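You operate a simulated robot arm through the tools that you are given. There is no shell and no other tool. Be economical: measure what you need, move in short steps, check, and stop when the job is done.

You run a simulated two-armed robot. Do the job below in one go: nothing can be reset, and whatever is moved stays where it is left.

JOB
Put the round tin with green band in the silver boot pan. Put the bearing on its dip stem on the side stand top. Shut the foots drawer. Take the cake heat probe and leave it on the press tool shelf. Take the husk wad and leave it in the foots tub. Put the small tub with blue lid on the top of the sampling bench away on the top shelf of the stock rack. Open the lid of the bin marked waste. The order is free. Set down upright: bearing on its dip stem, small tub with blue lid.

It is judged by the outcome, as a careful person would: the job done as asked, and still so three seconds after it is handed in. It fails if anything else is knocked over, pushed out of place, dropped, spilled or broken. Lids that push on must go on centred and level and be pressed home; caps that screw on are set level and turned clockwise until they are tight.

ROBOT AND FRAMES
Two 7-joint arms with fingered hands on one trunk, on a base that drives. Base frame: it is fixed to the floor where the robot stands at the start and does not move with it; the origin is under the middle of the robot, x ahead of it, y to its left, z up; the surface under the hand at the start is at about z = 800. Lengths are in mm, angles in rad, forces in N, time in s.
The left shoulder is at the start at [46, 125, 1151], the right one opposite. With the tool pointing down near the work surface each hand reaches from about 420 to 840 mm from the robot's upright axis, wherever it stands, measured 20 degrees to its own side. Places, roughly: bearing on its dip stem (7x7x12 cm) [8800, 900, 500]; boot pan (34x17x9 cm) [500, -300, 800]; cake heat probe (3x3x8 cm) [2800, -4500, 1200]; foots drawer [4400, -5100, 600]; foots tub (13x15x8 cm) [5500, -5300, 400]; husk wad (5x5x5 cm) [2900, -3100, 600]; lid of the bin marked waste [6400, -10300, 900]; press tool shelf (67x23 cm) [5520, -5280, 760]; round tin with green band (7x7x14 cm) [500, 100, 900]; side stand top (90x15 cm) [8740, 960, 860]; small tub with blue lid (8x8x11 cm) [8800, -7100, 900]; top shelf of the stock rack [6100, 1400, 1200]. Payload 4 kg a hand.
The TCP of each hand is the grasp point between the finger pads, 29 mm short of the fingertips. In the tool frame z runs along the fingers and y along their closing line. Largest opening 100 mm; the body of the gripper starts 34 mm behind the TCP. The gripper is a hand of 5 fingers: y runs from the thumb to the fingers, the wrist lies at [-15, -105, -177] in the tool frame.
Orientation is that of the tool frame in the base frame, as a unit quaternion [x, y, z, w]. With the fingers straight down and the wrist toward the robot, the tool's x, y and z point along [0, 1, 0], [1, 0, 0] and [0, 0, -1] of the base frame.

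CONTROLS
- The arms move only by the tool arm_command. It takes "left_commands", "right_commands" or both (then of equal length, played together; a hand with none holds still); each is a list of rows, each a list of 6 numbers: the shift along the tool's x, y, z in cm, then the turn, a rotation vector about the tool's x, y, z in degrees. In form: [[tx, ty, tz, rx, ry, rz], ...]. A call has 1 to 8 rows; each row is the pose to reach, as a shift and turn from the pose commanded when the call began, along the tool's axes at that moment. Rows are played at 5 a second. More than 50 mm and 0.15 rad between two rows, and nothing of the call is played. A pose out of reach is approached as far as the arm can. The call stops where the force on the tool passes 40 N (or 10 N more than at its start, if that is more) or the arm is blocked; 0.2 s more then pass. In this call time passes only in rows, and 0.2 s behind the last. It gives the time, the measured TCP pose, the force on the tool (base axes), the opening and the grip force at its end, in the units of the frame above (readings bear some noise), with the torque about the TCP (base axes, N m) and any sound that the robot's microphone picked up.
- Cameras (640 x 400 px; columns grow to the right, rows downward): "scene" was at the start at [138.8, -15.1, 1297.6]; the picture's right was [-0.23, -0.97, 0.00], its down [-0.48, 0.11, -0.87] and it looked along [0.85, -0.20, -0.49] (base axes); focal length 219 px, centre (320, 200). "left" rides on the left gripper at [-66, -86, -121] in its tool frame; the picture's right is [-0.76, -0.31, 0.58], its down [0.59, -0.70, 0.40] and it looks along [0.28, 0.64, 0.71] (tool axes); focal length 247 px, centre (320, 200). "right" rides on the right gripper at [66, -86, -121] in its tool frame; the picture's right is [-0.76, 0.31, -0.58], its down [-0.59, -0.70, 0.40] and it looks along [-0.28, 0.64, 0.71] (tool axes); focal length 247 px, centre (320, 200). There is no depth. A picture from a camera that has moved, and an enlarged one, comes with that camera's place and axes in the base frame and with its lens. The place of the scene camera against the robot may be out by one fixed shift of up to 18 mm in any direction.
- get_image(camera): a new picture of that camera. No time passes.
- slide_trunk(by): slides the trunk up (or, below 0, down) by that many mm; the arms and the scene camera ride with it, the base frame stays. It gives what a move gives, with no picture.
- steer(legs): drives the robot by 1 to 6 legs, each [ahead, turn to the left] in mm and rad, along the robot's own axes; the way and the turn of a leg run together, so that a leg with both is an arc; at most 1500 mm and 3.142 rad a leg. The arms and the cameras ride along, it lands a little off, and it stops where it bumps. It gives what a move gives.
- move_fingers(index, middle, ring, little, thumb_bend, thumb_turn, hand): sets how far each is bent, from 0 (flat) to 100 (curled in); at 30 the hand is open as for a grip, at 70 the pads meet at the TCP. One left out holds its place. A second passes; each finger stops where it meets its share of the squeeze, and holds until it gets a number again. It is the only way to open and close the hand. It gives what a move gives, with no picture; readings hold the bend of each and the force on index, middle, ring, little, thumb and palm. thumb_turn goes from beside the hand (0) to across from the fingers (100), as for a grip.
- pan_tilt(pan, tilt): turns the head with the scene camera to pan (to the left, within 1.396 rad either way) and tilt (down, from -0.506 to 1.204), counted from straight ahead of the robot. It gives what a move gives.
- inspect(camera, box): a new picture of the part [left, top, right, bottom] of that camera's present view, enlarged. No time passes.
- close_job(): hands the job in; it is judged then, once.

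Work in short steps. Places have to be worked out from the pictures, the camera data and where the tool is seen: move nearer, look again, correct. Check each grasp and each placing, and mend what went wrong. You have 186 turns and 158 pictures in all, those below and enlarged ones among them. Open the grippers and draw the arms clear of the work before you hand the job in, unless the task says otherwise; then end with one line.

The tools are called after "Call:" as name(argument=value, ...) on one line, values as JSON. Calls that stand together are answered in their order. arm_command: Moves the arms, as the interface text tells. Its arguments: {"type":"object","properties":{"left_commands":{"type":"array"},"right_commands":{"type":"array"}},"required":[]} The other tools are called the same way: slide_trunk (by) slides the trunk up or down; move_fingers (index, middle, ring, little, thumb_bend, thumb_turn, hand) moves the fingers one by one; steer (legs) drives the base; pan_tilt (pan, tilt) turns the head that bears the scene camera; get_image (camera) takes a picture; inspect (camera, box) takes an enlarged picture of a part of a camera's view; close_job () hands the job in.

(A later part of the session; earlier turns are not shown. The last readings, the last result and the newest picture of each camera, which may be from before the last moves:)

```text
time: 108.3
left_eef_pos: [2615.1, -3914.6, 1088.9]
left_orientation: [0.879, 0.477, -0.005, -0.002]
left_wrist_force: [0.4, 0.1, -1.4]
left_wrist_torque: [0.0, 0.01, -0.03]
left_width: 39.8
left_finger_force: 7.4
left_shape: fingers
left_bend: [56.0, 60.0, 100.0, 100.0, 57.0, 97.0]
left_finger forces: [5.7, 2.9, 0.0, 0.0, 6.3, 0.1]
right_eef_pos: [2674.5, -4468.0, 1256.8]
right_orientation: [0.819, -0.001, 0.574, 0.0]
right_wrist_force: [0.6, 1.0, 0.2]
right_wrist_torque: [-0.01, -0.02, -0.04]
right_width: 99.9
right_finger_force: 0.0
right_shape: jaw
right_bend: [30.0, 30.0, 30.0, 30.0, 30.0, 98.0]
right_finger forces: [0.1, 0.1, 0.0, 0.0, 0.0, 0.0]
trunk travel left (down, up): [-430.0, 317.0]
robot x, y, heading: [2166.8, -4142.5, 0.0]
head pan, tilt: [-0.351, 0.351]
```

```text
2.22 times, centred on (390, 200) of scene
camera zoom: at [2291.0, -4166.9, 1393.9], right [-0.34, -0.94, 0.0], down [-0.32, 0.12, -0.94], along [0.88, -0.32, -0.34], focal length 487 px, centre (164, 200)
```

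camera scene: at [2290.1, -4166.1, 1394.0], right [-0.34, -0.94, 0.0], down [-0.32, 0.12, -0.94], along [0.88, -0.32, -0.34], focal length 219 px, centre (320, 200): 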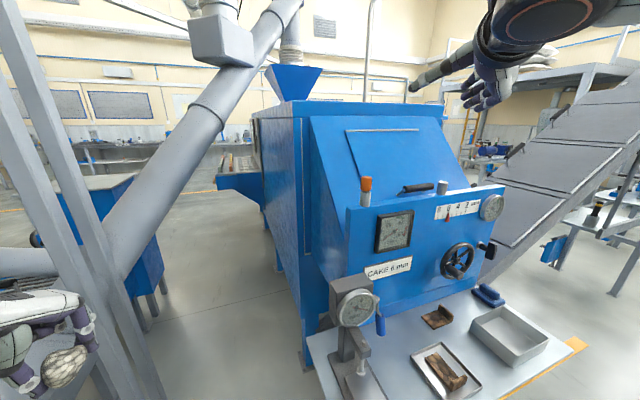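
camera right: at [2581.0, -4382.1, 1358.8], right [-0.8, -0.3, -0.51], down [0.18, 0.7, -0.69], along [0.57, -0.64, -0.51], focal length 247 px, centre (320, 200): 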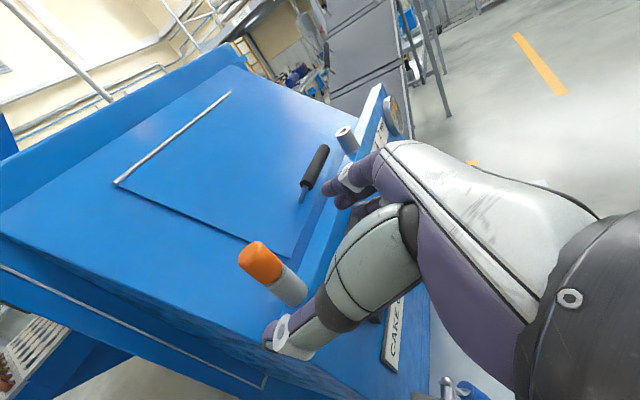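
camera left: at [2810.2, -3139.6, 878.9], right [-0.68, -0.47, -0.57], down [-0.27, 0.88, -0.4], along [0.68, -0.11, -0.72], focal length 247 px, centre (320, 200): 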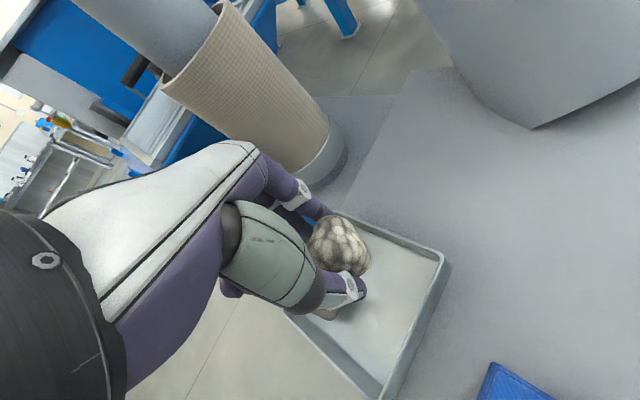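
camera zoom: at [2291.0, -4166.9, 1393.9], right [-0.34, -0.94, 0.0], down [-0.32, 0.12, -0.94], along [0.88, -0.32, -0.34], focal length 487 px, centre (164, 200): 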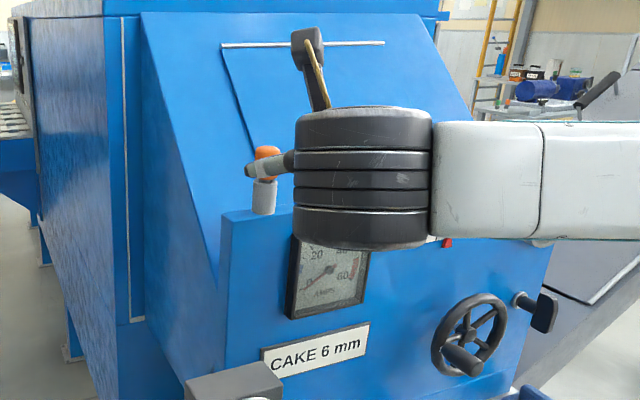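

The probe's handle spans z 1200–1242 at [2768, -4471]. I curl the ring and little fingers and advance straight in.

Call:
move_fingers(hand="right", ring=100, little=100)

Call:
arm_command(right_commands=[[0.1, 0.3, 3, 0, 0, 0], [0.1, 0.3, 6, 0, 0, 0], [0.1, 0.3, 8, 0, 0, 0], [0.1, 0.3, 9.9, 0, 0, 0]])

Call:
get_image(camera="right")

```text
time: 109.3
left_eef_pos: [2615.5, -3913.1, 1088.6]
left_orientation: [0.879, 0.476, -0.005, -0.002]
left_wrist_force: [-0.3, 0.5, -0.8]
left_wrist_torque: [0.05, -0.03, -0.01]
left_width: 39.9
left_finger_force: 8.0
left_shape: fingers
left_bend: [56.0, 60.0, 100.0, 100.0, 57.0, 97.0]
left_finger forces: [5.7, 2.9, 0.0, 0.0, 6.2, 0.0]
right_eef_pos: [2672.3, -4467.7, 1256.2]
right_orientation: [0.82, 0.0, 0.573, 0.0]
right_wrist_force: [-0.4, -0.2, 0.5]
right_wrist_torque: [0.01, -0.02, 0.04]
right_width: 98.1
right_finger_force: 0.1
right_shape: fingers
right_bend: [30.0, 30.0, 100.0, 100.0, 30.0, 98.0]
right_finger forces: [0.1, 0.0, 0.1, 0.0, 0.1, 0.1]
trunk travel left (down, up): [-430.0, 317.0]
robot x, y, heading: [2169.7, -4142.9, 0.001]
head pan, tilt: [-0.351, 0.351]
```

```text
time: 110.3
left_eef_pos: [2615.2, -3913.8, 1087.9]
left_orientation: [0.88, 0.476, -0.005, -0.003]
left_wrist_force: [0.6, -0.2, -0.6]
left_wrist_torque: [0.0, -0.01, 0.04]
left_width: 39.8
left_finger_force: 7.6
left_shape: fingers
left_bend: [56.0, 60.0, 100.0, 100.0, 57.0, 97.0]
left_finger forces: [5.7, 2.9, 0.0, 0.1, 6.2, 0.0]
right_eef_pos: [2766.1, -4474.8, 1231.1]
right_orientation: [0.821, 0.001, 0.571, 0.0]
right_wrist_force: [-0.3, 0.4, -0.5]
right_wrist_torque: [0.0, 0.02, -0.05]
right_width: 98.5
right_finger_force: 0.2
right_shape: fingers
right_bend: [30.0, 30.0, 100.0, 100.0, 30.0, 98.0]
right_finger forces: [0.0, 0.0, 0.0, 0.0, 0.1, 0.1]
right hand out of reach, approached as far as the arm can: row 3, 4
trunk travel left (down, up): [-430.0, 317.0]
robot x, y, heading: [2169.6, -4142.4, -0.001]
head pan, tilt: [-0.351, 0.351]
```

```text
111 pictures are left
camera right: at [2674.5, -4389.2, 1335.1], right [-0.8, -0.31, -0.51], down [0.17, 0.7, -0.69], along [0.57, -0.64, -0.51], focal length 247 px, centre (320, 200)
```

right: 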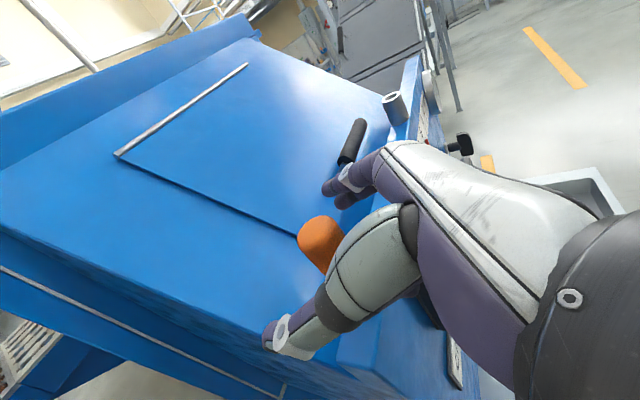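

The hand straddles the handle but sits about 7 mm high at its reach limit. I lower the trunk 8 mm and close.

Call:
slide_trunk(by=-8)

Call:
move_fingers(hand="right", index=66, middle=66, thumb_bend=66)

Call:
get_image(camera="right")

```text
time: 110.9
left_eef_pos: [2615.6, -3914.6, 1079.8]
left_orientation: [0.879, 0.477, -0.005, -0.003]
left_wrist_force: [0.1, -0.5, -0.6]
left_wrist_torque: [0.01, -0.05, 0.01]
left_width: 40.1
left_finger_force: 7.3
left_shape: fingers
left_bend: [56.0, 60.0, 100.0, 100.0, 57.0, 97.0]
left_finger forces: [5.7, 3.0, 0.0, 0.0, 6.1, 0.0]
right_eef_pos: [2765.4, -4475.7, 1225.2]
right_orientation: [0.82, 0.001, 0.572, -0.001]
right_wrist_force: [-0.8, -0.2, -0.6]
right_wrist_torque: [-0.05, -0.01, -0.02]
right_width: 98.4
right_finger_force: 0.1
right_shape: fingers
right_bend: [30.0, 30.0, 100.0, 100.0, 30.0, 98.0]
right_finger forces: [0.0, 0.0, 0.1, 0.0, 0.1, 0.0]
trunk travel left (down, up): [-422.0, 325.0]
robot x, y, heading: [2165.2, -4141.1, -0.005]
head pan, tilt: [-0.351, 0.351]
```

```text
time: 111.9
left_eef_pos: [2615.6, -3913.0, 1081.2]
left_orientation: [0.879, 0.477, -0.005, -0.002]
left_wrist_force: [0.2, 0.7, -1.0]
left_wrist_torque: [0.0, 0.02, 0.03]
left_width: 39.5
left_finger_force: 8.0
left_shape: fingers
left_bend: [56.0, 60.0, 100.0, 100.0, 57.0, 97.0]
left_finger forces: [5.7, 2.9, 0.0, 0.0, 6.3, 0.0]
right_eef_pos: [2766.2, -4475.9, 1225.0]
right_orientation: [0.82, 0.001, 0.572, 0.0]
right_wrist_force: [0.0, 0.3, 0.5]
right_wrist_torque: [0.0, 0.02, 0.0]
right_width: 14.5
right_finger_force: 1.6
right_shape: fingers
right_bend: [65.0, 66.0, 100.0, 100.0, 65.0, 98.0]
right_finger forces: [1.5, 0.0, 0.0, 0.1, 1.3, 0.0]
trunk travel left (down, up): [-422.0, 325.0]
robot x, y, heading: [2167.7, -4143.3, -0.0]
head pan, tilt: [-0.351, 0.351]
```

```text
110 pictures are left
camera right: at [2674.5, -4389.6, 1327.4], right [-0.8, -0.31, -0.51], down [0.17, 0.7, -0.69], along [0.57, -0.64, -0.51], focal length 247 px, centre (320, 200)
```

right: 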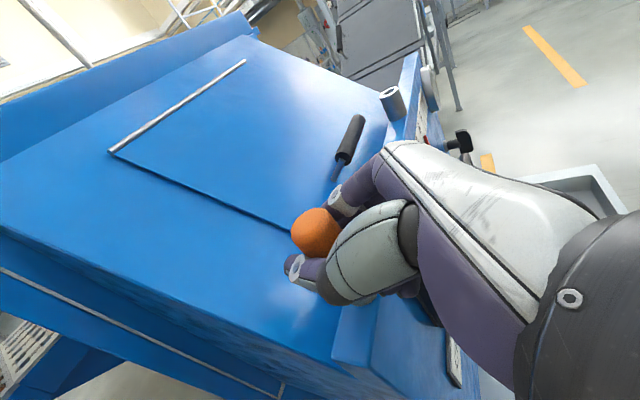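

The fingers closed to about 14 mm with only light contact, which is too narrow for a 30 mm handle. I zoom in to see what they hold.

Call:
inspect(camera="right", box=[250, 160, 410, 320])

Call:
inspect(camera="scene", box=[310, 130, 470, 250])

```text
2.50 times, centred on (330, 240) of right
camera zoom: at [2674.5, -4389.6, 1327.4], right [-0.8, -0.31, -0.51], down [0.17, 0.7, -0.69], along [0.57, -0.64, -0.51], focal length 617 px, centre (295, 100)
```

zoom: 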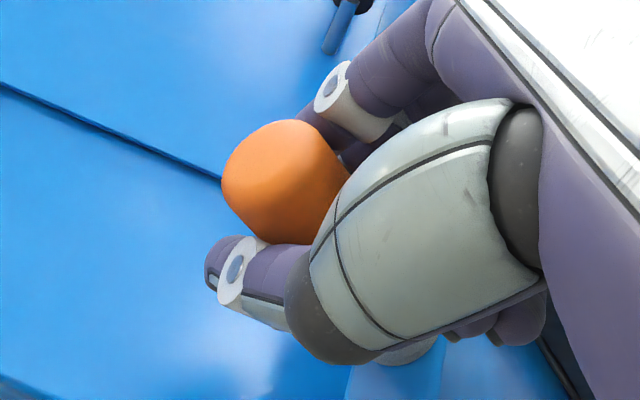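

```text
3.33 times, centred on (390, 190) of scene
camera zoom: at [2291.2, -4166.5, 1385.9], right [-0.34, -0.94, 0.0], down [-0.32, 0.12, -0.94], along [0.88, -0.32, -0.34], focal length 731 px, centre (87, 233)
```

zoom: 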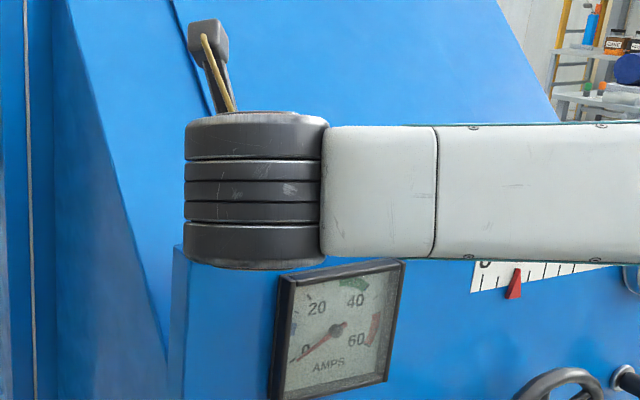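

The orange handle sits above the fingers, which closed on its neck. I reopen, raise the trunk 20 mm and close on the handle itself.

Call:
move_fingers(hand="right", index=40, middle=40, thumb_bend=40)

Call:
slide_trunk(by=20)

Call:
move_fingers(hand="right", index=66, middle=66, thumb_bend=66)

Call:
inspect(camera="right", box=[250, 160, 410, 320])

```text
time: 112.9
left_eef_pos: [2614.7, -3914.4, 1080.9]
left_orientation: [0.879, 0.477, -0.005, -0.002]
left_wrist_force: [1.2, 0.0, -0.3]
left_wrist_torque: [0.02, 0.03, -0.01]
left_width: 39.6
left_finger_force: 7.0
left_shape: fingers
left_bend: [56.0, 60.0, 100.0, 100.0, 57.0, 97.0]
left_finger forces: [5.7, 3.0, 0.0, 0.0, 6.2, 0.1]
right_eef_pos: [2767.5, -4476.3, 1224.9]
right_orientation: [0.82, 0.0, 0.573, -0.001]
right_wrist_force: [0.8, -0.5, -0.1]
right_wrist_torque: [0.03, -0.03, 0.0]
right_width: 74.3
right_finger_force: 0.0
right_shape: fingers
right_bend: [40.0, 40.0, 100.0, 100.0, 40.0, 98.0]
right_finger forces: [0.0, 0.0, 0.1, 0.0, 0.0, 0.0]
trunk travel left (down, up): [-422.0, 325.0]
robot x, y, heading: [2166.8, -4141.5, 0.003]
head pan, tilt: [-0.351, 0.351]
```

```text
time: 113.6
left_eef_pos: [2616.1, -3913.7, 1100.5]
left_orientation: [0.879, 0.476, -0.006, -0.003]
left_wrist_force: [0.0, 0.5, -0.4]
left_wrist_torque: [0.0, 0.0, 0.0]
left_width: 39.7
left_finger_force: 6.8
left_shape: fingers
left_bend: [56.0, 60.0, 100.0, 100.0, 57.0, 97.0]
left_finger forces: [5.8, 2.8, 0.1, 0.0, 6.3, 0.0]
right_eef_pos: [2766.5, -4475.5, 1244.7]
right_orientation: [0.822, 0.001, 0.57, 0.001]
right_wrist_force: [-0.1, -0.7, -0.7]
right_wrist_torque: [-0.03, -0.02, 0.0]
right_width: 74.4
right_finger_force: 0.0
right_shape: fingers
right_bend: [40.0, 40.0, 100.0, 100.0, 40.0, 98.0]
right_finger forces: [0.1, 0.1, 0.0, 0.0, 0.0, 0.0]
trunk travel left (down, up): [-442.0, 305.0]
robot x, y, heading: [2164.0, -4140.9, 0.001]
head pan, tilt: [-0.351, 0.351]
```

```text
time: 114.6
left_eef_pos: [2615.6, -3913.0, 1100.1]
left_orientation: [0.879, 0.477, -0.006, -0.003]
left_wrist_force: [-0.2, 0.1, -1.0]
left_wrist_torque: [-0.01, 0.03, 0.01]
left_width: 40.0
left_finger_force: 7.0
left_shape: fingers
left_bend: [56.0, 60.0, 100.0, 100.0, 57.0, 97.0]
left_finger forces: [5.7, 2.9, 0.1, 0.0, 6.2, 0.1]
right_eef_pos: [2765.0, -4476.0, 1244.4]
right_orientation: [0.82, 0.001, 0.572, 0.0]
right_wrist_force: [0.1, 0.3, -0.9]
right_wrist_torque: [0.01, 0.04, 0.01]
right_width: 14.3
right_finger_force: 1.4
right_shape: fingers
right_bend: [65.0, 66.0, 100.0, 100.0, 65.0, 98.0]
right_finger forces: [1.2, 0.0, 0.1, 0.0, 1.2, 0.0]
trunk travel left (down, up): [-442.0, 305.0]
robot x, y, heading: [2164.4, -4141.1, -0.001]
head pan, tilt: [-0.351, 0.351]
```

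```text
2.50 times, centred on (330, 240) of right
camera zoom: at [2674.5, -4389.9, 1348.0], right [-0.8, -0.31, -0.51], down [0.17, 0.7, -0.69], along [0.57, -0.64, -0.51], focal length 617 px, centre (295, 100)
```

zoom: 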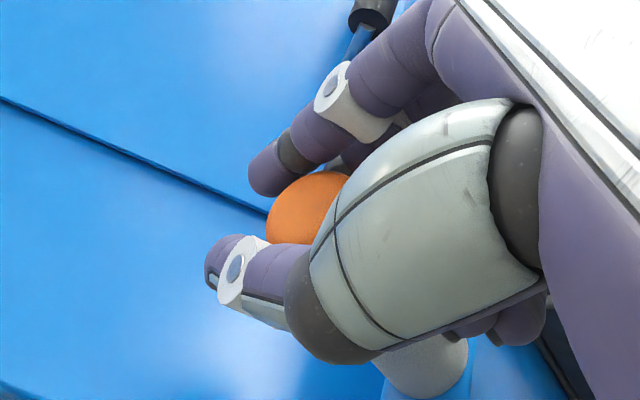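

The readings don't fit a hold, since width and force were the same at both heights. I open, back off 9 cm and look again.

Call:
move_fingers(hand="right", index=30, middle=30, thumb_bend=30)

Call:
arm_command(right_commands=[[0, 0, -3, 0, 0, 0], [0, 0, -6, 0, 0, 0], [0, 0, -10, 0, 0, 0]])

Call:
inspect(camera="right", box=[200, 160, 440, 340])

Call:
inspect(camera="scene", box=[310, 130, 470, 250])

```text
time: 115.6
left_eef_pos: [2615.1, -3913.4, 1100.1]
left_orientation: [0.879, 0.476, -0.006, -0.003]
left_wrist_force: [0.8, 1.2, -1.3]
left_wrist_torque: [0.0, -0.01, -0.02]
left_width: 40.0
left_finger_force: 7.2
left_shape: fingers
left_bend: [56.0, 60.0, 100.0, 100.0, 57.0, 97.0]
left_finger forces: [5.6, 2.9, 0.0, 0.0, 6.2, 0.0]
right_eef_pos: [2765.5, -4475.0, 1245.4]
right_orientation: [0.82, 0.002, 0.572, 0.001]
right_wrist_force: [0.3, 0.5, -1.1]
right_wrist_torque: [-0.03, -0.02, -0.02]
right_width: 98.3
right_finger_force: 0.1
right_shape: fingers
right_bend: [30.0, 30.0, 100.0, 100.0, 30.0, 98.0]
right_finger forces: [0.0, 0.0, 0.0, 0.1, 0.2, 0.0]
trunk travel left (down, up): [-442.0, 305.0]
robot x, y, heading: [2165.2, -4141.2, -0.001]
head pan, tilt: [-0.351, 0.351]
```

```text
time: 116.4
left_eef_pos: [2614.7, -3914.0, 1101.2]
left_orientation: [0.879, 0.477, -0.005, -0.002]
left_wrist_force: [-0.7, 0.4, -0.3]
left_wrist_torque: [-0.02, -0.04, 0.01]
left_width: 39.6
left_finger_force: 7.3
left_shape: fingers
left_bend: [56.0, 60.0, 100.0, 100.0, 57.0, 97.0]
left_finger forces: [5.7, 3.0, 0.0, 0.0, 6.2, 0.0]
right_eef_pos: [2671.4, -4475.9, 1280.1]
right_orientation: [0.821, 0.002, 0.571, 0.0]
right_wrist_force: [-0.9, 0.8, 0.6]
right_wrist_torque: [0.03, 0.02, 0.0]
right_width: 98.5
right_finger_force: 0.1
right_shape: fingers
right_bend: [30.0, 30.0, 100.0, 100.0, 30.0, 98.0]
right_finger forces: [0.0, 0.1, 0.0, 0.0, 0.2, 0.1]
trunk travel left (down, up): [-442.0, 305.0]
robot x, y, heading: [2167.4, -4142.2, -0.001]
head pan, tilt: [-0.351, 0.351]
```

```text
2.22 times, centred on (320, 250) of right
camera zoom: at [2578.8, -4389.7, 1383.0], right [-0.8, -0.31, -0.51], down [0.17, 0.7, -0.69], along [0.57, -0.64, -0.51], focal length 549 px, centre (320, 89)
```

zoom: 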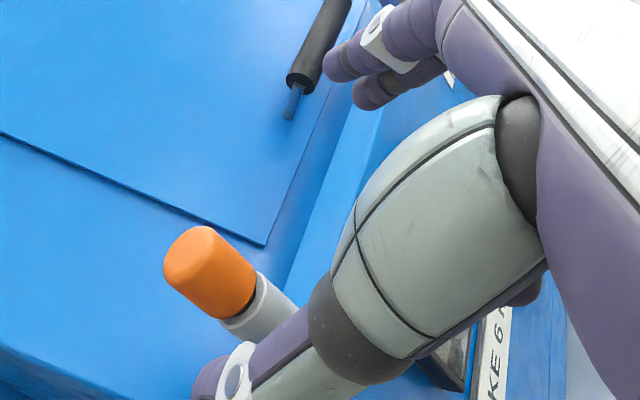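

```text
3.33 times, centred on (390, 190) of scene
camera zoom: at [2286.7, -4166.6, 1406.4], right [-0.34, -0.94, 0.0], down [-0.32, 0.12, -0.94], along [0.88, -0.32, -0.34], focal length 731 px, centre (87, 233)
```

zoom: 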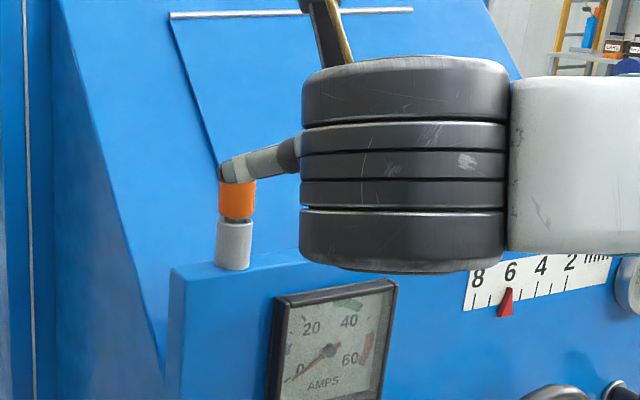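

Triangulating again puts the handle centre at [2770, -4473, 1228], exactly where the pads closed. The contact was real and only needed a firmer squeeze. I lower the trunk 17 mm, go back in and close harder.

Call:
slide_trunk(by=-17)

Call:
arm_command(right_commands=[[0, 0, 3, 0, 0, 0], [0, 0, 6, 0, 0, 0], [0, 0, 10, 0, 0, 0]])

Call:
move_fingers(hand="right", index=85, middle=85, thumb_bend=85)

Call:
inspect(camera="right", box=[250, 160, 410, 320])

```text
time: 117.0
left_eef_pos: [2615.0, -3913.1, 1083.1]
left_orientation: [0.879, 0.476, -0.005, -0.002]
left_wrist_force: [-0.7, 0.1, -0.5]
left_wrist_torque: [0.0, -0.02, -0.01]
left_width: 39.8
left_finger_force: 7.8
left_shape: fingers
left_bend: [56.0, 60.0, 100.0, 100.0, 57.0, 97.0]
left_finger forces: [5.7, 3.0, 0.0, 0.1, 6.2, 0.1]
right_eef_pos: [2672.2, -4477.4, 1263.6]
right_orientation: [0.82, 0.001, 0.572, 0.0]
right_wrist_force: [-0.2, 0.2, -0.8]
right_wrist_torque: [-0.03, -0.02, 0.0]
right_width: 98.6
right_finger_force: 0.0
right_shape: fingers
right_bend: [30.0, 30.0, 100.0, 100.0, 30.0, 98.0]
right_finger forces: [0.0, 0.1, 0.0, 0.1, 0.0, 0.1]
trunk travel left (down, up): [-425.0, 322.0]
robot x, y, heading: [2163.3, -4137.5, -0.001]
head pan, tilt: [-0.351, 0.351]
```

```text
time: 117.8
left_eef_pos: [2616.4, -3914.0, 1082.7]
left_orientation: [0.88, 0.476, -0.006, -0.002]
left_wrist_force: [0.3, -0.5, -1.2]
left_wrist_torque: [0.01, 0.01, 0.0]
left_width: 39.9
left_finger_force: 6.9
left_shape: fingers
left_bend: [56.0, 60.0, 100.0, 100.0, 57.0, 97.0]
left_finger forces: [5.8, 2.9, 0.1, 0.0, 6.2, 0.0]
right_eef_pos: [2767.5, -4474.7, 1227.3]
right_orientation: [0.821, 0.001, 0.571, 0.001]
right_wrist_force: [-0.2, -0.1, 0.0]
right_wrist_torque: [0.0, 0.03, -0.02]
right_width: 98.3
right_finger_force: 0.0
right_shape: fingers
right_bend: [30.0, 30.0, 100.0, 100.0, 30.0, 98.0]
right_finger forces: [0.1, 0.1, 0.1, 0.0, 0.0, 0.0]
trunk travel left (down, up): [-425.0, 322.0]
robot x, y, heading: [2170.2, -4141.7, -0.004]
head pan, tilt: [-0.351, 0.351]
```

```text
time: 118.8
left_eef_pos: [2617.0, -3914.4, 1083.0]
left_orientation: [0.879, 0.476, -0.005, -0.003]
left_wrist_force: [-0.3, -0.4, -1.1]
left_wrist_torque: [-0.02, 0.01, 0.01]
left_width: 39.9
left_finger_force: 7.7
left_shape: fingers
left_bend: [56.0, 60.0, 100.0, 100.0, 57.0, 97.0]
left_finger forces: [5.8, 2.8, 0.1, 0.1, 6.2, 0.0]
right_eef_pos: [2769.0, -4476.3, 1226.6]
right_orientation: [0.821, 0.001, 0.57, 0.0]
right_wrist_force: [10.6, -2.9, -2.1]
right_wrist_torque: [-0.16, 0.01, -0.07]
right_width: 0.2
right_finger_force: 21.8
right_shape: fingers
right_bend: [81.0, 74.0, 100.0, 100.0, 73.0, 96.0]
right_finger forces: [11.0, 11.0, 0.0, 0.1, 20.5, 0.0]
trunk travel left (down, up): [-425.0, 322.0]
robot x, y, heading: [2163.1, -4141.0, -0.001]
head pan, tilt: [-0.351, 0.351]
```

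```text
2.50 times, centred on (330, 240) of right
camera zoom: at [2676.3, -4390.4, 1330.3], right [-0.8, -0.31, -0.51], down [0.17, 0.7, -0.69], along [0.57, -0.64, -0.51], focal length 617 px, centre (295, 100)
```

zoom: 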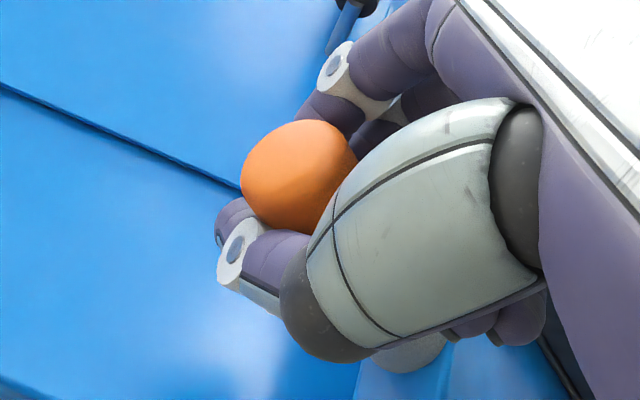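

Now it is firmly held at 11/11/20 N. I lift straight up with the trunk to draw it from the socket.

Call:
slide_trunk(by=100)

Call:
get_image(camera="right")

Call:
get_image(camera="scene")

```text
time: 120.1
left_eef_pos: [2615.2, -3913.2, 1183.0]
left_orientation: [0.879, 0.476, -0.005, -0.003]
left_wrist_force: [0.0, 0.3, -0.8]
left_wrist_torque: [0.01, 0.01, 0.02]
left_width: 39.8
left_finger_force: 7.1
left_shape: fingers
left_bend: [56.0, 60.0, 100.0, 100.0, 57.0, 97.0]
left_finger forces: [5.7, 3.0, 0.1, 0.0, 6.2, 0.0]
right_eef_pos: [2766.4, -4475.7, 1329.6]
right_orientation: [0.821, 0.003, 0.571, 0.0]
right_wrist_force: [0.4, -0.1, -0.6]
right_wrist_torque: [0.0, -0.03, 0.01]
right_width: 0.2
right_finger_force: 17.4
right_shape: fingers
right_bend: [83.0, 75.0, 100.0, 100.0, 75.0, 95.0]
right_finger forces: [6.9, 7.7, 0.0, 0.1, 19.9, 0.0]
trunk travel left (down, up): [-525.0, 222.0]
robot x, y, heading: [2168.2, -4141.7, -0.001]
head pan, tilt: [-0.351, 0.351]
```

```text
103 pictures are left
camera right: at [2674.0, -4390.6, 1433.8], right [-0.8, -0.31, -0.51], down [0.16, 0.7, -0.69], along [0.57, -0.64, -0.51], focal length 247 px, centre (320, 200)
```

right: 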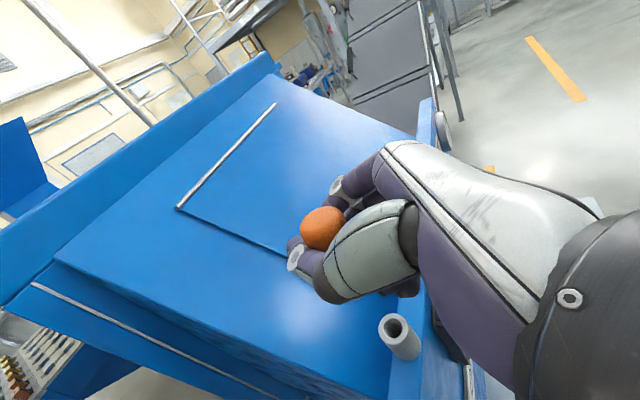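

```text
102 pictures are left
camera scene: at [2279.9, -4166.6, 1489.8], right [-0.34, -0.94, 0.0], down [-0.32, 0.12, -0.94], along [0.88, -0.32, -0.34], focal length 219 px, centre (320, 200)
```

scene: 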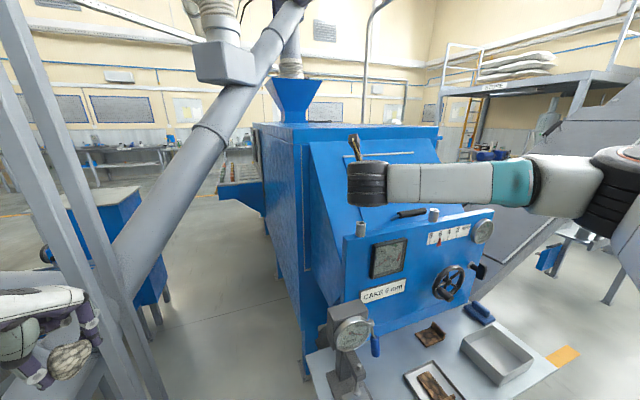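

The probe is out, with the empty socket visible below. I tuck the right arm back, then reverse and look for the way to the press tool shelf.

Call:
arm_command(right_commands=[[-2, 0, -4, 0, 0, 0], [-4, 0, -8, 0, 0, 0], [-6, 0, -12, 0, 0, 0], [-8, 0, -16, 0, 0, 0], [-10, 0, -20, 0, 0, 0]])

Call:
steer(legs=[[-650, 0]])

Call:
pan_tilt(pan=-0.6, tilt=0.2)

Call:
get_image(camera="scene")

```text
time: 121.3
left_eef_pos: [2614.4, -3913.5, 1184.3]
left_orientation: [0.879, 0.476, -0.005, -0.003]
left_wrist_force: [0.2, 0.0, 0.3]
left_wrist_torque: [0.01, 0.0, 0.02]
left_width: 39.9
left_finger_force: 7.5
left_shape: fingers
left_bend: [56.0, 60.0, 100.0, 100.0, 57.0, 97.0]
left_finger forces: [5.7, 2.9, 0.0, 0.0, 6.2, 0.1]
right_eef_pos: [2620.8, -4487.0, 1317.9]
right_orientation: [0.821, 0.002, 0.57, 0.0]
right_wrist_force: [-0.9, 0.1, -0.5]
right_wrist_torque: [0.04, 0.03, -0.01]
right_width: 0.0
right_finger_force: 17.6
right_shape: fingers
right_bend: [83.0, 75.0, 100.0, 100.0, 75.0, 95.0]
right_finger forces: [6.8, 7.6, 0.0, 0.0, 19.7, 0.0]
right hand out of reach, approached as far as the arm can: row 3, 4, 5
trunk travel left (down, up): [-525.0, 222.0]
robot x, y, heading: [2163.8, -4139.0, -0.003]
head pan, tilt: [-0.351, 0.351]
```

```text
time: 124.9
left_eef_pos: [1970.6, -3913.2, 1183.6]
left_orientation: [0.88, 0.476, -0.006, -0.003]
left_wrist_force: [-0.1, 0.0, -0.4]
left_wrist_torque: [0.0, -0.02, 0.02]
left_width: 39.8
left_finger_force: 7.4
left_shape: fingers
left_bend: [56.0, 60.0, 100.0, 100.0, 57.0, 97.0]
left_finger forces: [5.8, 2.9, 0.0, 0.0, 6.1, 0.1]
right_eef_pos: [1974.3, -4486.6, 1318.7]
right_orientation: [0.821, 0.002, 0.571, 0.0]
right_wrist_force: [-0.2, -0.5, -0.7]
right_wrist_torque: [0.0, -0.02, -0.01]
right_width: 0.0
right_finger_force: 17.6
right_shape: fingers
right_bend: [83.0, 75.0, 100.0, 100.0, 75.0, 95.0]
right_finger forces: [6.8, 7.7, 0.1, 0.0, 19.7, 0.0]
trunk travel left (down, up): [-525.0, 222.0]
robot x, y, heading: [1521.8, -4140.7, 0.001]
head pan, tilt: [-0.351, 0.351]
```

```text
time: 125.7
left_eef_pos: [1970.9, -3912.8, 1182.8]
left_orientation: [0.88, 0.476, -0.005, -0.002]
left_wrist_force: [0.2, -0.3, 0.1]
left_wrist_torque: [0.03, 0.03, 0.0]
left_width: 39.6
left_finger_force: 7.3
left_shape: fingers
left_bend: [56.0, 60.0, 100.0, 100.0, 57.0, 97.0]
left_finger forces: [5.7, 2.9, 0.0, 0.1, 6.2, 0.0]
right_eef_pos: [1975.4, -4485.9, 1318.3]
right_orientation: [0.821, 0.003, 0.57, 0.0]
right_wrist_force: [-0.3, 0.1, -0.4]
right_wrist_torque: [-0.03, 0.01, 0.01]
right_width: 0.0
right_finger_force: 17.3
right_shape: fingers
right_bend: [83.0, 75.0, 100.0, 100.0, 75.0, 95.0]
right_finger forces: [6.8, 7.7, 0.1, 0.0, 19.6, 0.0]
trunk travel left (down, up): [-525.0, 222.0]
robot x, y, heading: [1522.5, -4138.9, -0.003]
head pan, tilt: [-0.6, 0.201]
```

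```text
101 pictures are left
camera scene: at [1623.8, -4186.2, 1503.9], right [-0.57, -0.82, 0.0], down [-0.17, 0.11, -0.98], along [0.81, -0.56, -0.2], focal length 219 px, centre (320, 200)
```

scene: 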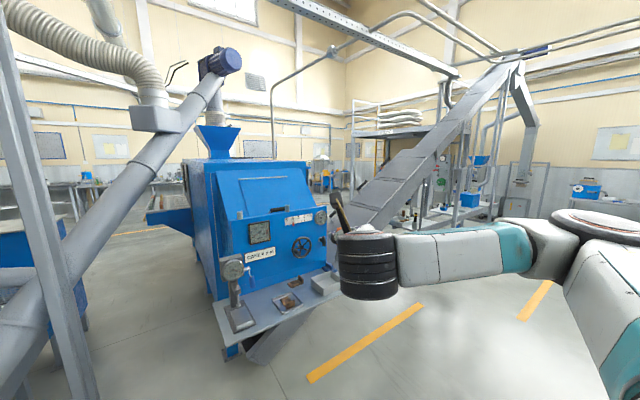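

The shelf and drawer project behind the blue machine, on its -y side. The conveyor runs along x ≈ 2700–3100 and rises toward -y, so I plan to pass under it near y ≈ -6300 with the trunk down. I go forward a bit, turn right and look.

Call:
steer(legs=[[430, 0], [0, -1.5]])

Call:
pan_tilt(pan=0.25, tilt=0.25)

Call:
get_image(camera="scene")

```text
time: 132.1
left_eef_pos: [2210.7, -4571.4, 1182.7]
left_orientation: [0.968, -0.249, -0.002, -0.005]
left_wrist_force: [0.2, -0.7, -1.0]
left_wrist_torque: [0.0, 0.02, 0.02]
left_width: 39.7
left_finger_force: 7.3
left_shape: fingers
left_bend: [56.0, 60.0, 100.0, 100.0, 57.0, 97.0]
left_finger forces: [5.7, 2.8, 0.0, 0.1, 6.1, 0.0]
right_eef_pos: [1638.6, -4620.9, 1317.9]
right_orientation: [0.604, -0.556, 0.418, 0.388]
right_wrist_force: [-0.1, 0.4, -0.9]
right_wrist_torque: [0.01, -0.01, -0.01]
right_width: 0.2
right_finger_force: 16.2
right_shape: fingers
right_bend: [83.0, 75.0, 100.0, 100.0, 75.0, 95.0]
right_finger forces: [6.3, 7.6, 0.0, 0.0, 19.0, 0.0]
trunk travel left (down, up): [-525.0, 222.0]
robot x, y, heading: [1952.2, -4138.8, -1.499]
head pan, tilt: [-0.6, 0.201]
```

```text
time: 133.2
left_eef_pos: [2210.7, -4570.2, 1183.8]
left_orientation: [0.968, -0.249, -0.002, -0.006]
left_wrist_force: [0.4, -0.2, -0.7]
left_wrist_torque: [0.01, 0.01, -0.01]
left_width: 39.6
left_finger_force: 6.7
left_shape: fingers
left_bend: [56.0, 60.0, 100.0, 100.0, 57.0, 97.0]
left_finger forces: [5.7, 2.9, 0.1, 0.0, 6.2, 0.0]
right_eef_pos: [1640.6, -4619.2, 1317.0]
right_orientation: [0.604, -0.557, 0.419, 0.388]
right_wrist_force: [0.1, -0.2, -1.0]
right_wrist_torque: [0.03, 0.0, 0.0]
right_width: 0.2
right_finger_force: 16.7
right_shape: fingers
right_bend: [83.0, 75.0, 100.0, 100.0, 75.0, 95.0]
right_finger forces: [6.3, 7.6, 0.1, 0.1, 19.2, 0.0]
trunk travel left (down, up): [-525.0, 222.0]
robot x, y, heading: [1950.0, -4141.5, -1.5]
head pan, tilt: [0.25, 0.25]
```

```text
100 pictures are left
camera scene: at [1976.3, -4254.7, 1499.4], right [-0.95, -0.32, 0.0], down [-0.08, 0.23, -0.97], along [0.31, -0.92, -0.25], focal length 219 px, centre (320, 200)
```

scene: 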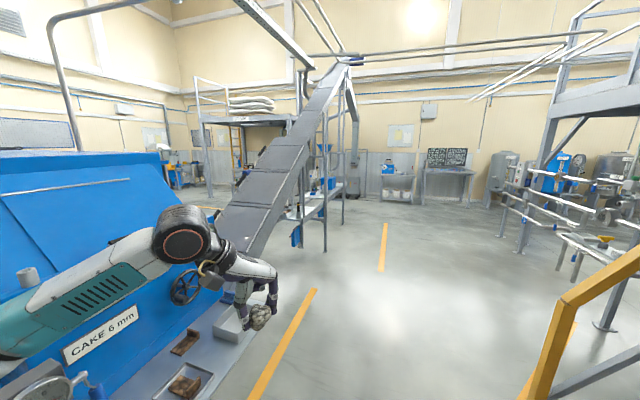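

The floor ahead is open, but a bench under the conveyor blocks y -6300 to -7900. I drive down the lane to about y -8400 and look left around the conveyor's far end.

Call:
steer(legs=[[0, -0.07], [1450, 0], [1450, 0], [1350, 0]])

Call:
pan_tilt(pan=0.8, tilt=0.25)

Call:
get_image(camera="scene")

```text
time: 154.2
left_eef_pos: [2195.8, -8863.5, 1183.8]
left_orientation: [0.959, -0.282, -0.002, -0.006]
left_wrist_force: [0.5, -0.5, -1.3]
left_wrist_torque: [-0.01, 0.01, 0.01]
left_width: 39.9
left_finger_force: 7.4
left_shape: fingers
left_bend: [56.0, 60.0, 100.0, 100.0, 57.0, 97.0]
left_finger forces: [5.7, 2.9, 0.0, 0.1, 6.1, 0.0]
right_eef_pos: [1623.9, -8872.0, 1317.5]
right_orientation: [0.584, -0.578, 0.405, 0.402]
right_wrist_force: [-0.1, -0.1, -0.8]
right_wrist_torque: [-0.01, 0.03, -0.04]
right_width: 0.0
right_finger_force: 15.2
right_shape: fingers
right_bend: [83.0, 75.0, 100.0, 100.0, 75.0, 95.0]
right_finger forces: [6.5, 6.3, 0.0, 0.1, 18.8, 0.1]
trunk travel left (down, up): [-525.0, 222.0]
robot x, y, heading: [1967.2, -8413.4, -1.571]
head pan, tilt: [0.25, 0.25]
```

```text
time: 155.2
left_eef_pos: [2194.1, -8862.6, 1183.0]
left_orientation: [0.959, -0.282, -0.002, -0.006]
left_wrist_force: [0.5, -0.1, -0.7]
left_wrist_torque: [0.02, -0.01, 0.04]
left_width: 39.7
left_finger_force: 7.4
left_shape: fingers
left_bend: [56.0, 60.0, 100.0, 100.0, 57.0, 97.0]
left_finger forces: [5.7, 3.1, 0.0, 0.0, 6.1, 0.1]
right_eef_pos: [1621.3, -8870.5, 1317.3]
right_orientation: [0.585, -0.577, 0.404, 0.402]
right_wrist_force: [0.5, 1.3, 0.1]
right_wrist_torque: [-0.02, 0.0, -0.03]
right_width: 0.0
right_finger_force: 16.0
right_shape: fingers
right_bend: [83.0, 75.0, 100.0, 100.0, 75.0, 95.0]
right_finger forces: [6.5, 6.3, 0.0, 0.0, 18.7, 0.0]
trunk travel left (down, up): [-525.0, 222.0]
robot x, y, heading: [1963.0, -8416.4, -1.568]
head pan, tilt: [0.799, 0.25]
```

```text
99 pictures are left
camera scene: at [2026.1, -8506.9, 1499.4], right [-0.69, -0.72, 0.0], down [-0.18, 0.17, -0.97], along [0.7, -0.67, -0.25], focal length 219 px, centre (320, 200)
```

scene: 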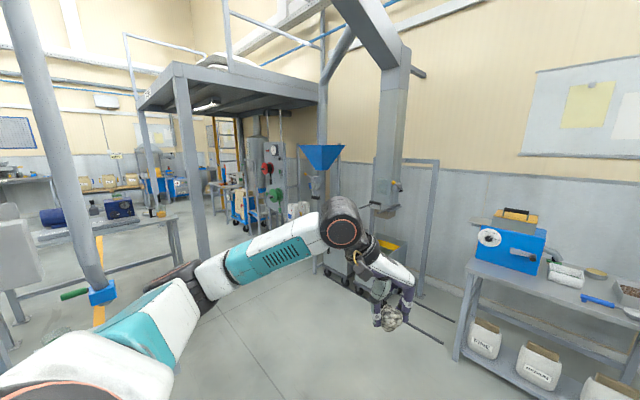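

The way opens left beyond the conveyor. I turn to face +x here and look before advancing.

Call:
steer(legs=[[250, 0], [0, 1.57]])

Call:
pan_tilt(pan=0.2, tilt=0.25)

Call:
get_image(camera="scene")

```text
time: 160.9
left_eef_pos: [2410.9, -8430.1, 1184.4]
left_orientation: [0.875, 0.483, -0.005, -0.003]
left_wrist_force: [1.1, -1.1, -1.0]
left_wrist_torque: [0.02, 0.03, 0.04]
left_width: 39.8
left_finger_force: 6.8
left_shape: fingers
left_bend: [56.0, 60.0, 100.0, 100.0, 57.0, 97.0]
left_finger forces: [5.6, 2.9, 0.0, 0.0, 6.0, 0.1]
right_eef_pos: [2425.6, -9003.4, 1317.5]
right_orientation: [0.822, 0.009, 0.57, -0.005]
right_wrist_force: [-0.1, 0.4, -0.5]
right_wrist_torque: [0.01, 0.03, -0.01]
right_width: 0.0
right_finger_force: 15.0
right_shape: fingers
right_bend: [83.0, 75.0, 100.0, 100.0, 75.0, 95.0]
right_finger forces: [5.9, 6.0, 0.0, 0.0, 18.2, 0.0]
trunk travel left (down, up): [-525.0, 222.0]
robot x, y, heading: [1963.6, -8667.2, 0.017]
head pan, tilt: [0.799, 0.25]
```

```text
time: 161.9
left_eef_pos: [2410.4, -8432.0, 1183.8]
left_orientation: [0.876, 0.483, -0.005, -0.004]
left_wrist_force: [0.4, -0.3, -0.8]
left_wrist_torque: [-0.02, 0.02, -0.03]
left_width: 39.7
left_finger_force: 7.6
left_shape: fingers
left_bend: [56.0, 60.0, 100.0, 100.0, 57.0, 97.0]
left_finger forces: [5.6, 2.9, 0.0, 0.0, 6.0, 0.0]
right_eef_pos: [2426.0, -9004.9, 1317.9]
right_orientation: [0.822, 0.009, 0.569, -0.004]
right_wrist_force: [0.8, 0.7, 0.0]
right_wrist_torque: [0.02, 0.01, 0.02]
right_width: 0.0
right_finger_force: 15.1
right_shape: fingers
right_bend: [83.0, 75.0, 100.0, 100.0, 75.0, 95.0]
right_finger forces: [5.9, 6.1, 0.1, 0.0, 18.3, 0.0]
trunk travel left (down, up): [-525.0, 222.0]
robot x, y, heading: [1967.4, -8663.8, 0.015]
head pan, tilt: [0.201, 0.25]
```

```text
98 pictures are left
camera scene: at [2083.1, -8638.4, 1499.4], right [0.21, -0.98, 0.0], down [-0.24, -0.05, -0.97], along [0.95, 0.21, -0.25], focal length 219 px, centre (320, 200)
```

scene: 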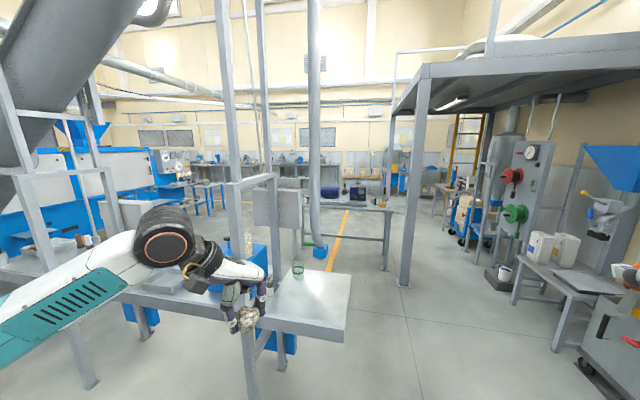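

A bench (x 2740–3110, y > -8580) is right ahead, so I pass below it at y ≈ -9050 and then look toward +x/+y.

Call:
steer(legs=[[0, -0.43], [960, 0], [0, 1.2]])

Call:
pan_tilt(pan=0.1, tilt=0.25)

Call:
get_image(camera="scene")

```text
time: 171.2
left_eef_pos: [2999.5, -8574.5, 1183.5]
left_orientation: [0.634, 0.773, -0.006, 0.0]
left_wrist_force: [0.0, -0.3, 0.4]
left_wrist_torque: [-0.02, -0.01, -0.02]
left_width: 39.8
left_finger_force: 7.2
left_shape: fingers
left_bend: [56.0, 60.0, 100.0, 100.0, 57.0, 97.0]
left_finger forces: [5.5, 2.9, 0.1, 0.0, 5.8, 0.0]
right_eef_pos: [3404.4, -8979.6, 1318.6]
right_orientation: [0.759, 0.314, 0.528, -0.216]
right_wrist_force: [-0.6, 0.7, -1.5]
right_wrist_torque: [-0.02, 0.02, -0.02]
right_width: 0.2
right_finger_force: 14.7
right_shape: fingers
right_bend: [83.0, 75.0, 100.0, 100.0, 76.0, 95.0]
right_finger forces: [5.7, 5.8, 0.0, 0.0, 17.6, 0.1]
trunk travel left (down, up): [-525.0, 222.0]
robot x, y, heading: [2836.2, -9047.2, 0.777]
head pan, tilt: [0.201, 0.25]
```

```text
time: 171.9
left_eef_pos: [2999.6, -8574.3, 1184.2]
left_orientation: [0.633, 0.774, -0.006, -0.001]
left_wrist_force: [0.0, 0.2, 0.2]
left_wrist_torque: [-0.03, -0.02, 0.01]
left_width: 39.7
left_finger_force: 7.0
left_shape: fingers
left_bend: [56.0, 60.0, 100.0, 100.0, 57.0, 97.0]
left_finger forces: [5.5, 2.9, 0.1, 0.0, 6.0, 0.0]
right_eef_pos: [3405.5, -8978.3, 1317.9]
right_orientation: [0.759, 0.313, 0.528, -0.216]
right_wrist_force: [-0.5, -0.1, -0.9]
right_wrist_torque: [-0.01, -0.03, 0.0]
right_width: 0.0
right_finger_force: 14.6
right_shape: fingers
right_bend: [83.0, 75.0, 100.0, 100.0, 76.0, 95.0]
right_finger forces: [5.7, 5.9, 0.0, 0.0, 17.8, 0.0]
trunk travel left (down, up): [-525.0, 222.0]
robot x, y, heading: [2841.2, -9050.7, 0.779]
head pan, tilt: [0.099, 0.25]
```

```text
97 pictures are left
camera scene: at [2914.9, -8949.7, 1499.4], right [0.77, -0.64, 0.0], down [-0.16, -0.19, -0.97], along [0.62, 0.74, -0.25], focal length 219 px, centre (320, 200)
```

scene: 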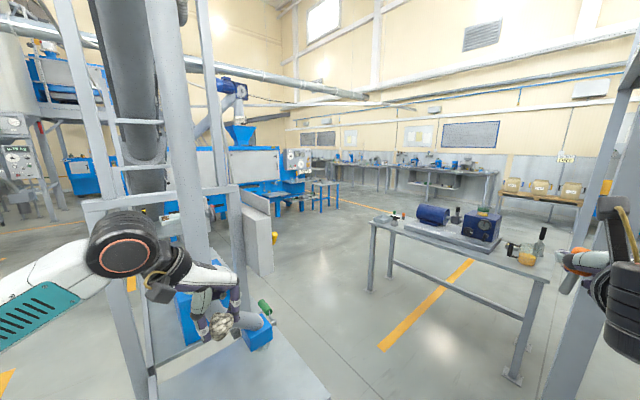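

The route toward the target goes between the bench and the table. I first move right of the bench, then head up at heading about 1.2.

Call:
steer(legs=[[0, -0.53], [650, 0], [0, 0.96], [1375, 0]])

Call:
get_image(camera="scene")

```text
time: 181.5
left_eef_pos: [3491.3, -8213.6, 1189.2]
left_orientation: [0.46, 0.888, 0.0, -0.008]
left_wrist_force: [-0.2, 0.6, 0.0]
left_wrist_torque: [-0.03, -0.01, -0.04]
left_width: 39.3
left_finger_force: 7.3
left_shape: fingers
left_bend: [57.0, 60.0, 100.0, 100.0, 57.0, 97.0]
left_finger forces: [5.6, 2.8, 0.1, 0.0, 5.9, 0.1]
right_eef_pos: [4028.5, -8402.9, 1324.1]
right_orientation: [0.671, 0.466, 0.474, -0.329]
right_wrist_force: [0.1, -0.1, -1.0]
right_wrist_torque: [-0.01, 0.01, -0.01]
right_width: 0.0
right_finger_force: 14.4
right_shape: fingers
right_bend: [83.0, 75.0, 100.0, 100.0, 76.0, 95.0]
right_finger forces: [5.3, 5.5, 0.0, 0.0, 17.6, 0.1]
trunk travel left (down, up): [-525.0, 222.0]
robot x, y, heading: [3544.2, -8684.9, 1.21]
head pan, tilt: [0.099, 0.25]
stopped in leg 4: the robot was blocked; the commanded pose is now the measured one
```

```text
96 pictures are left
camera scene: at [3573.6, -8583.1, 1501.5], right [0.97, -0.26, 0.0], down [-0.06, -0.22, -0.97], along [0.25, 0.94, -0.23], focal length 219 px, centre (320, 200)
```

scene: 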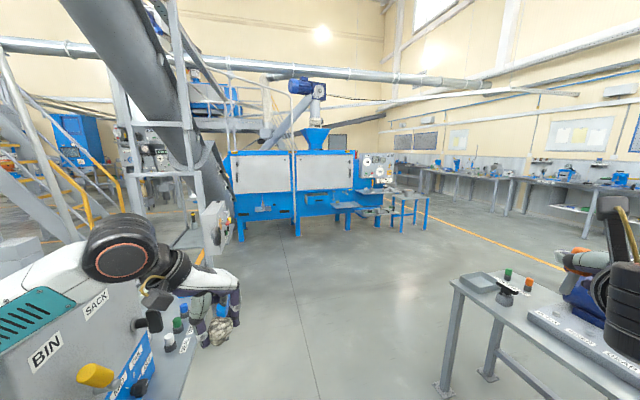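

The robot was blocked, most likely the left arm against the "BIN SACK" box or the bench. I back off 150 mm and look left at it.

Call:
steer(legs=[[-150, 0]])

Call:
pan_tilt(pan=0.7, tilt=0.6)

Call:
get_image(camera="scene")

```text
time: 182.9
left_eef_pos: [3439.8, -8333.8, 1179.7]
left_orientation: [0.459, 0.889, -0.008, -0.002]
left_wrist_force: [-0.2, 0.8, -0.1]
left_wrist_torque: [-0.01, 0.0, -0.03]
left_width: 39.3
left_finger_force: 6.5
left_shape: fingers
left_bend: [57.0, 60.0, 100.0, 100.0, 57.0, 97.0]
left_finger forces: [5.6, 2.8, 0.0, 0.1, 5.9, 0.0]
right_eef_pos: [3977.7, -8523.5, 1318.7]
right_orientation: [0.673, 0.47, 0.47, -0.324]
right_wrist_force: [-0.9, -0.4, 0.1]
right_wrist_torque: [0.01, 0.0, -0.03]
right_width: 0.0
right_finger_force: 14.5
right_shape: fingers
right_bend: [83.0, 75.0, 100.0, 100.0, 76.0, 95.0]
right_finger forces: [5.3, 5.5, 0.0, 0.0, 17.5, 0.0]
trunk travel left (down, up): [-525.0, 222.0]
robot x, y, heading: [3495.5, -8826.3, 1.21]
head pan, tilt: [0.099, 0.25]
```

```text
time: 183.9
left_eef_pos: [3440.3, -8332.1, 1181.3]
left_orientation: [0.459, 0.888, -0.009, -0.003]
left_wrist_force: [0.1, -0.1, 0.0]
left_wrist_torque: [0.02, 0.03, 0.0]
left_width: 39.4
left_finger_force: 7.2
left_shape: fingers
left_bend: [57.0, 60.0, 100.0, 100.0, 57.0, 97.0]
left_finger forces: [5.6, 2.8, 0.1, 0.0, 5.9, 0.0]
right_eef_pos: [3977.8, -8521.9, 1317.4]
right_orientation: [0.674, 0.47, 0.469, -0.324]
right_wrist_force: [0.2, -0.2, -0.2]
right_wrist_torque: [-0.04, -0.02, -0.02]
right_width: 0.0
right_finger_force: 14.7
right_shape: fingers
right_bend: [83.0, 75.0, 100.0, 100.0, 76.0, 95.0]
right_finger forces: [5.4, 5.4, 0.0, 0.1, 17.6, 0.0]
trunk travel left (down, up): [-525.0, 222.0]
robot x, y, heading: [3492.4, -8827.2, 1.21]
head pan, tilt: [0.7, 0.6]
```

```text
95 pictures are left
camera scene: at [3469.2, -8705.7, 1467.2], right [0.94, 0.33, 0.0], down [0.19, -0.53, -0.83], along [-0.27, 0.78, -0.56], focal length 219 px, centre (320, 200)
```

scene: 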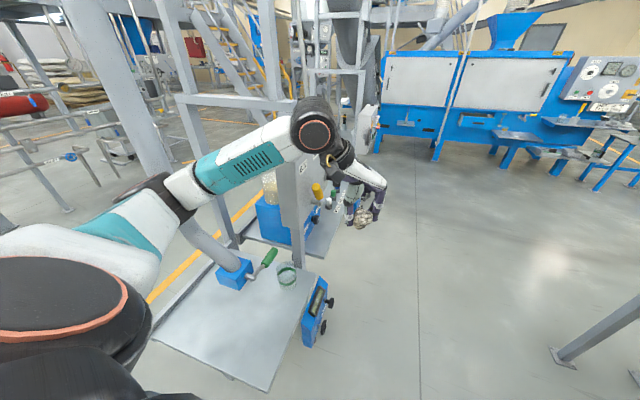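

The base had touched the bench corner near x 3290, and nothing on it moved. I shift about 0.33 m to the right and then continue up the lane.

Call:
steer(legs=[[0, -0.86], [340, 0], [0, 1.1], [1300, 0]])

Call:
pan_tilt(pan=0, tilt=0.3)

Call:
get_image(camera="scene")

```text
time: 197.4
left_eef_pos: [3797.6, -6939.1, 1179.2]
left_orientation: [0.348, 0.938, -0.009, -0.001]
left_wrist_force: [0.4, 0.3, -0.9]
left_wrist_torque: [0.01, 0.0, -0.01]
left_width: 39.5
left_finger_force: 6.9
left_shape: fingers
left_bend: [57.0, 60.0, 100.0, 100.0, 57.0, 97.0]
left_finger forces: [5.5, 2.8, 0.0, 0.0, 5.6, 0.1]
right_eef_pos: [4365.5, -6993.5, 1317.8]
right_orientation: [0.612, 0.548, 0.426, -0.379]
right_wrist_force: [-0.7, 1.1, -1.5]
right_wrist_torque: [0.01, 0.02, -0.01]
right_width: 0.0
right_finger_force: 14.0
right_shape: fingers
right_bend: [83.0, 75.0, 100.0, 100.0, 76.0, 95.0]
right_finger forces: [5.1, 5.3, 0.0, 0.0, 17.2, 0.1]
trunk travel left (down, up): [-525.0, 222.0]
robot x, y, heading: [3969.3, -7402.3, 1.458]
head pan, tilt: [0.7, 0.6]
```

```text
time: 198.5
left_eef_pos: [3798.3, -6937.5, 1178.7]
left_orientation: [0.347, 0.938, -0.009, -0.002]
left_wrist_force: [-0.2, 0.2, -0.8]
left_wrist_torque: [-0.01, 0.0, 0.01]
left_width: 39.2
left_finger_force: 6.9
left_shape: fingers
left_bend: [57.0, 60.0, 100.0, 100.0, 57.0, 97.0]
left_finger forces: [5.5, 2.7, 0.1, 0.0, 5.7, 0.0]
right_eef_pos: [4365.2, -6993.5, 1317.6]
right_orientation: [0.612, 0.548, 0.426, -0.379]
right_wrist_force: [0.3, -0.1, -0.7]
right_wrist_torque: [0.02, 0.01, 0.0]
right_width: 0.0
right_finger_force: 13.6
right_shape: fingers
right_bend: [83.0, 75.0, 100.0, 100.0, 76.0, 95.0]
right_finger forces: [5.1, 5.3, 0.0, 0.1, 17.1, 0.0]
trunk travel left (down, up): [-525.0, 222.0]
robot x, y, heading: [3966.0, -7405.0, 1.457]
head pan, tilt: [0.0, 0.3]
```

```text
94 pictures are left
camera scene: at [3976.8, -7273.0, 1494.6], right [0.99, -0.12, 0.0], down [-0.03, -0.29, -0.96], along [0.11, 0.95, -0.3], focal length 219 px, centre (320, 200)
```

scene: 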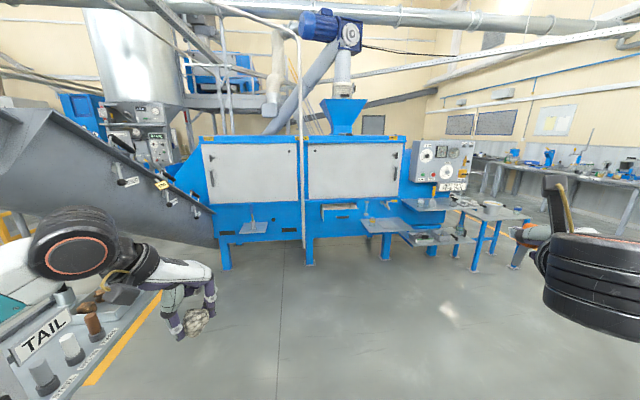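

The machine front is in view, with the open drawer near (340, 210), the tool shelf near (440, 205) and the foots tub below. I zoom on them.

Call:
inspect(camera="scene", box=[300, 130, 540, 280])

```text
2.67 times, centred on (420, 205) of scene
camera zoom: at [3976.8, -7273.0, 1494.6], right [0.99, -0.12, 0.0], down [-0.03, -0.29, -0.96], along [0.11, 0.95, -0.3], focal length 585 px, centre (53, 187)
```

zoom: 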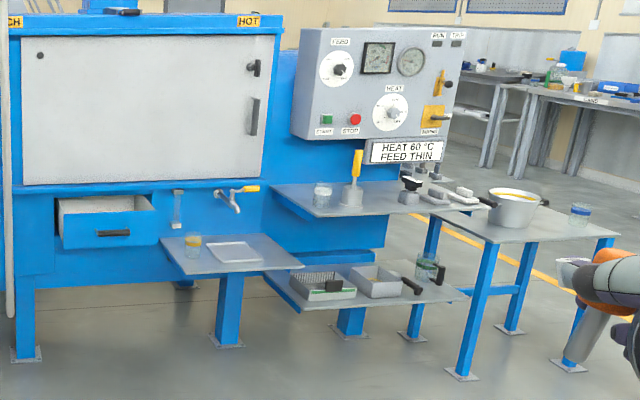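

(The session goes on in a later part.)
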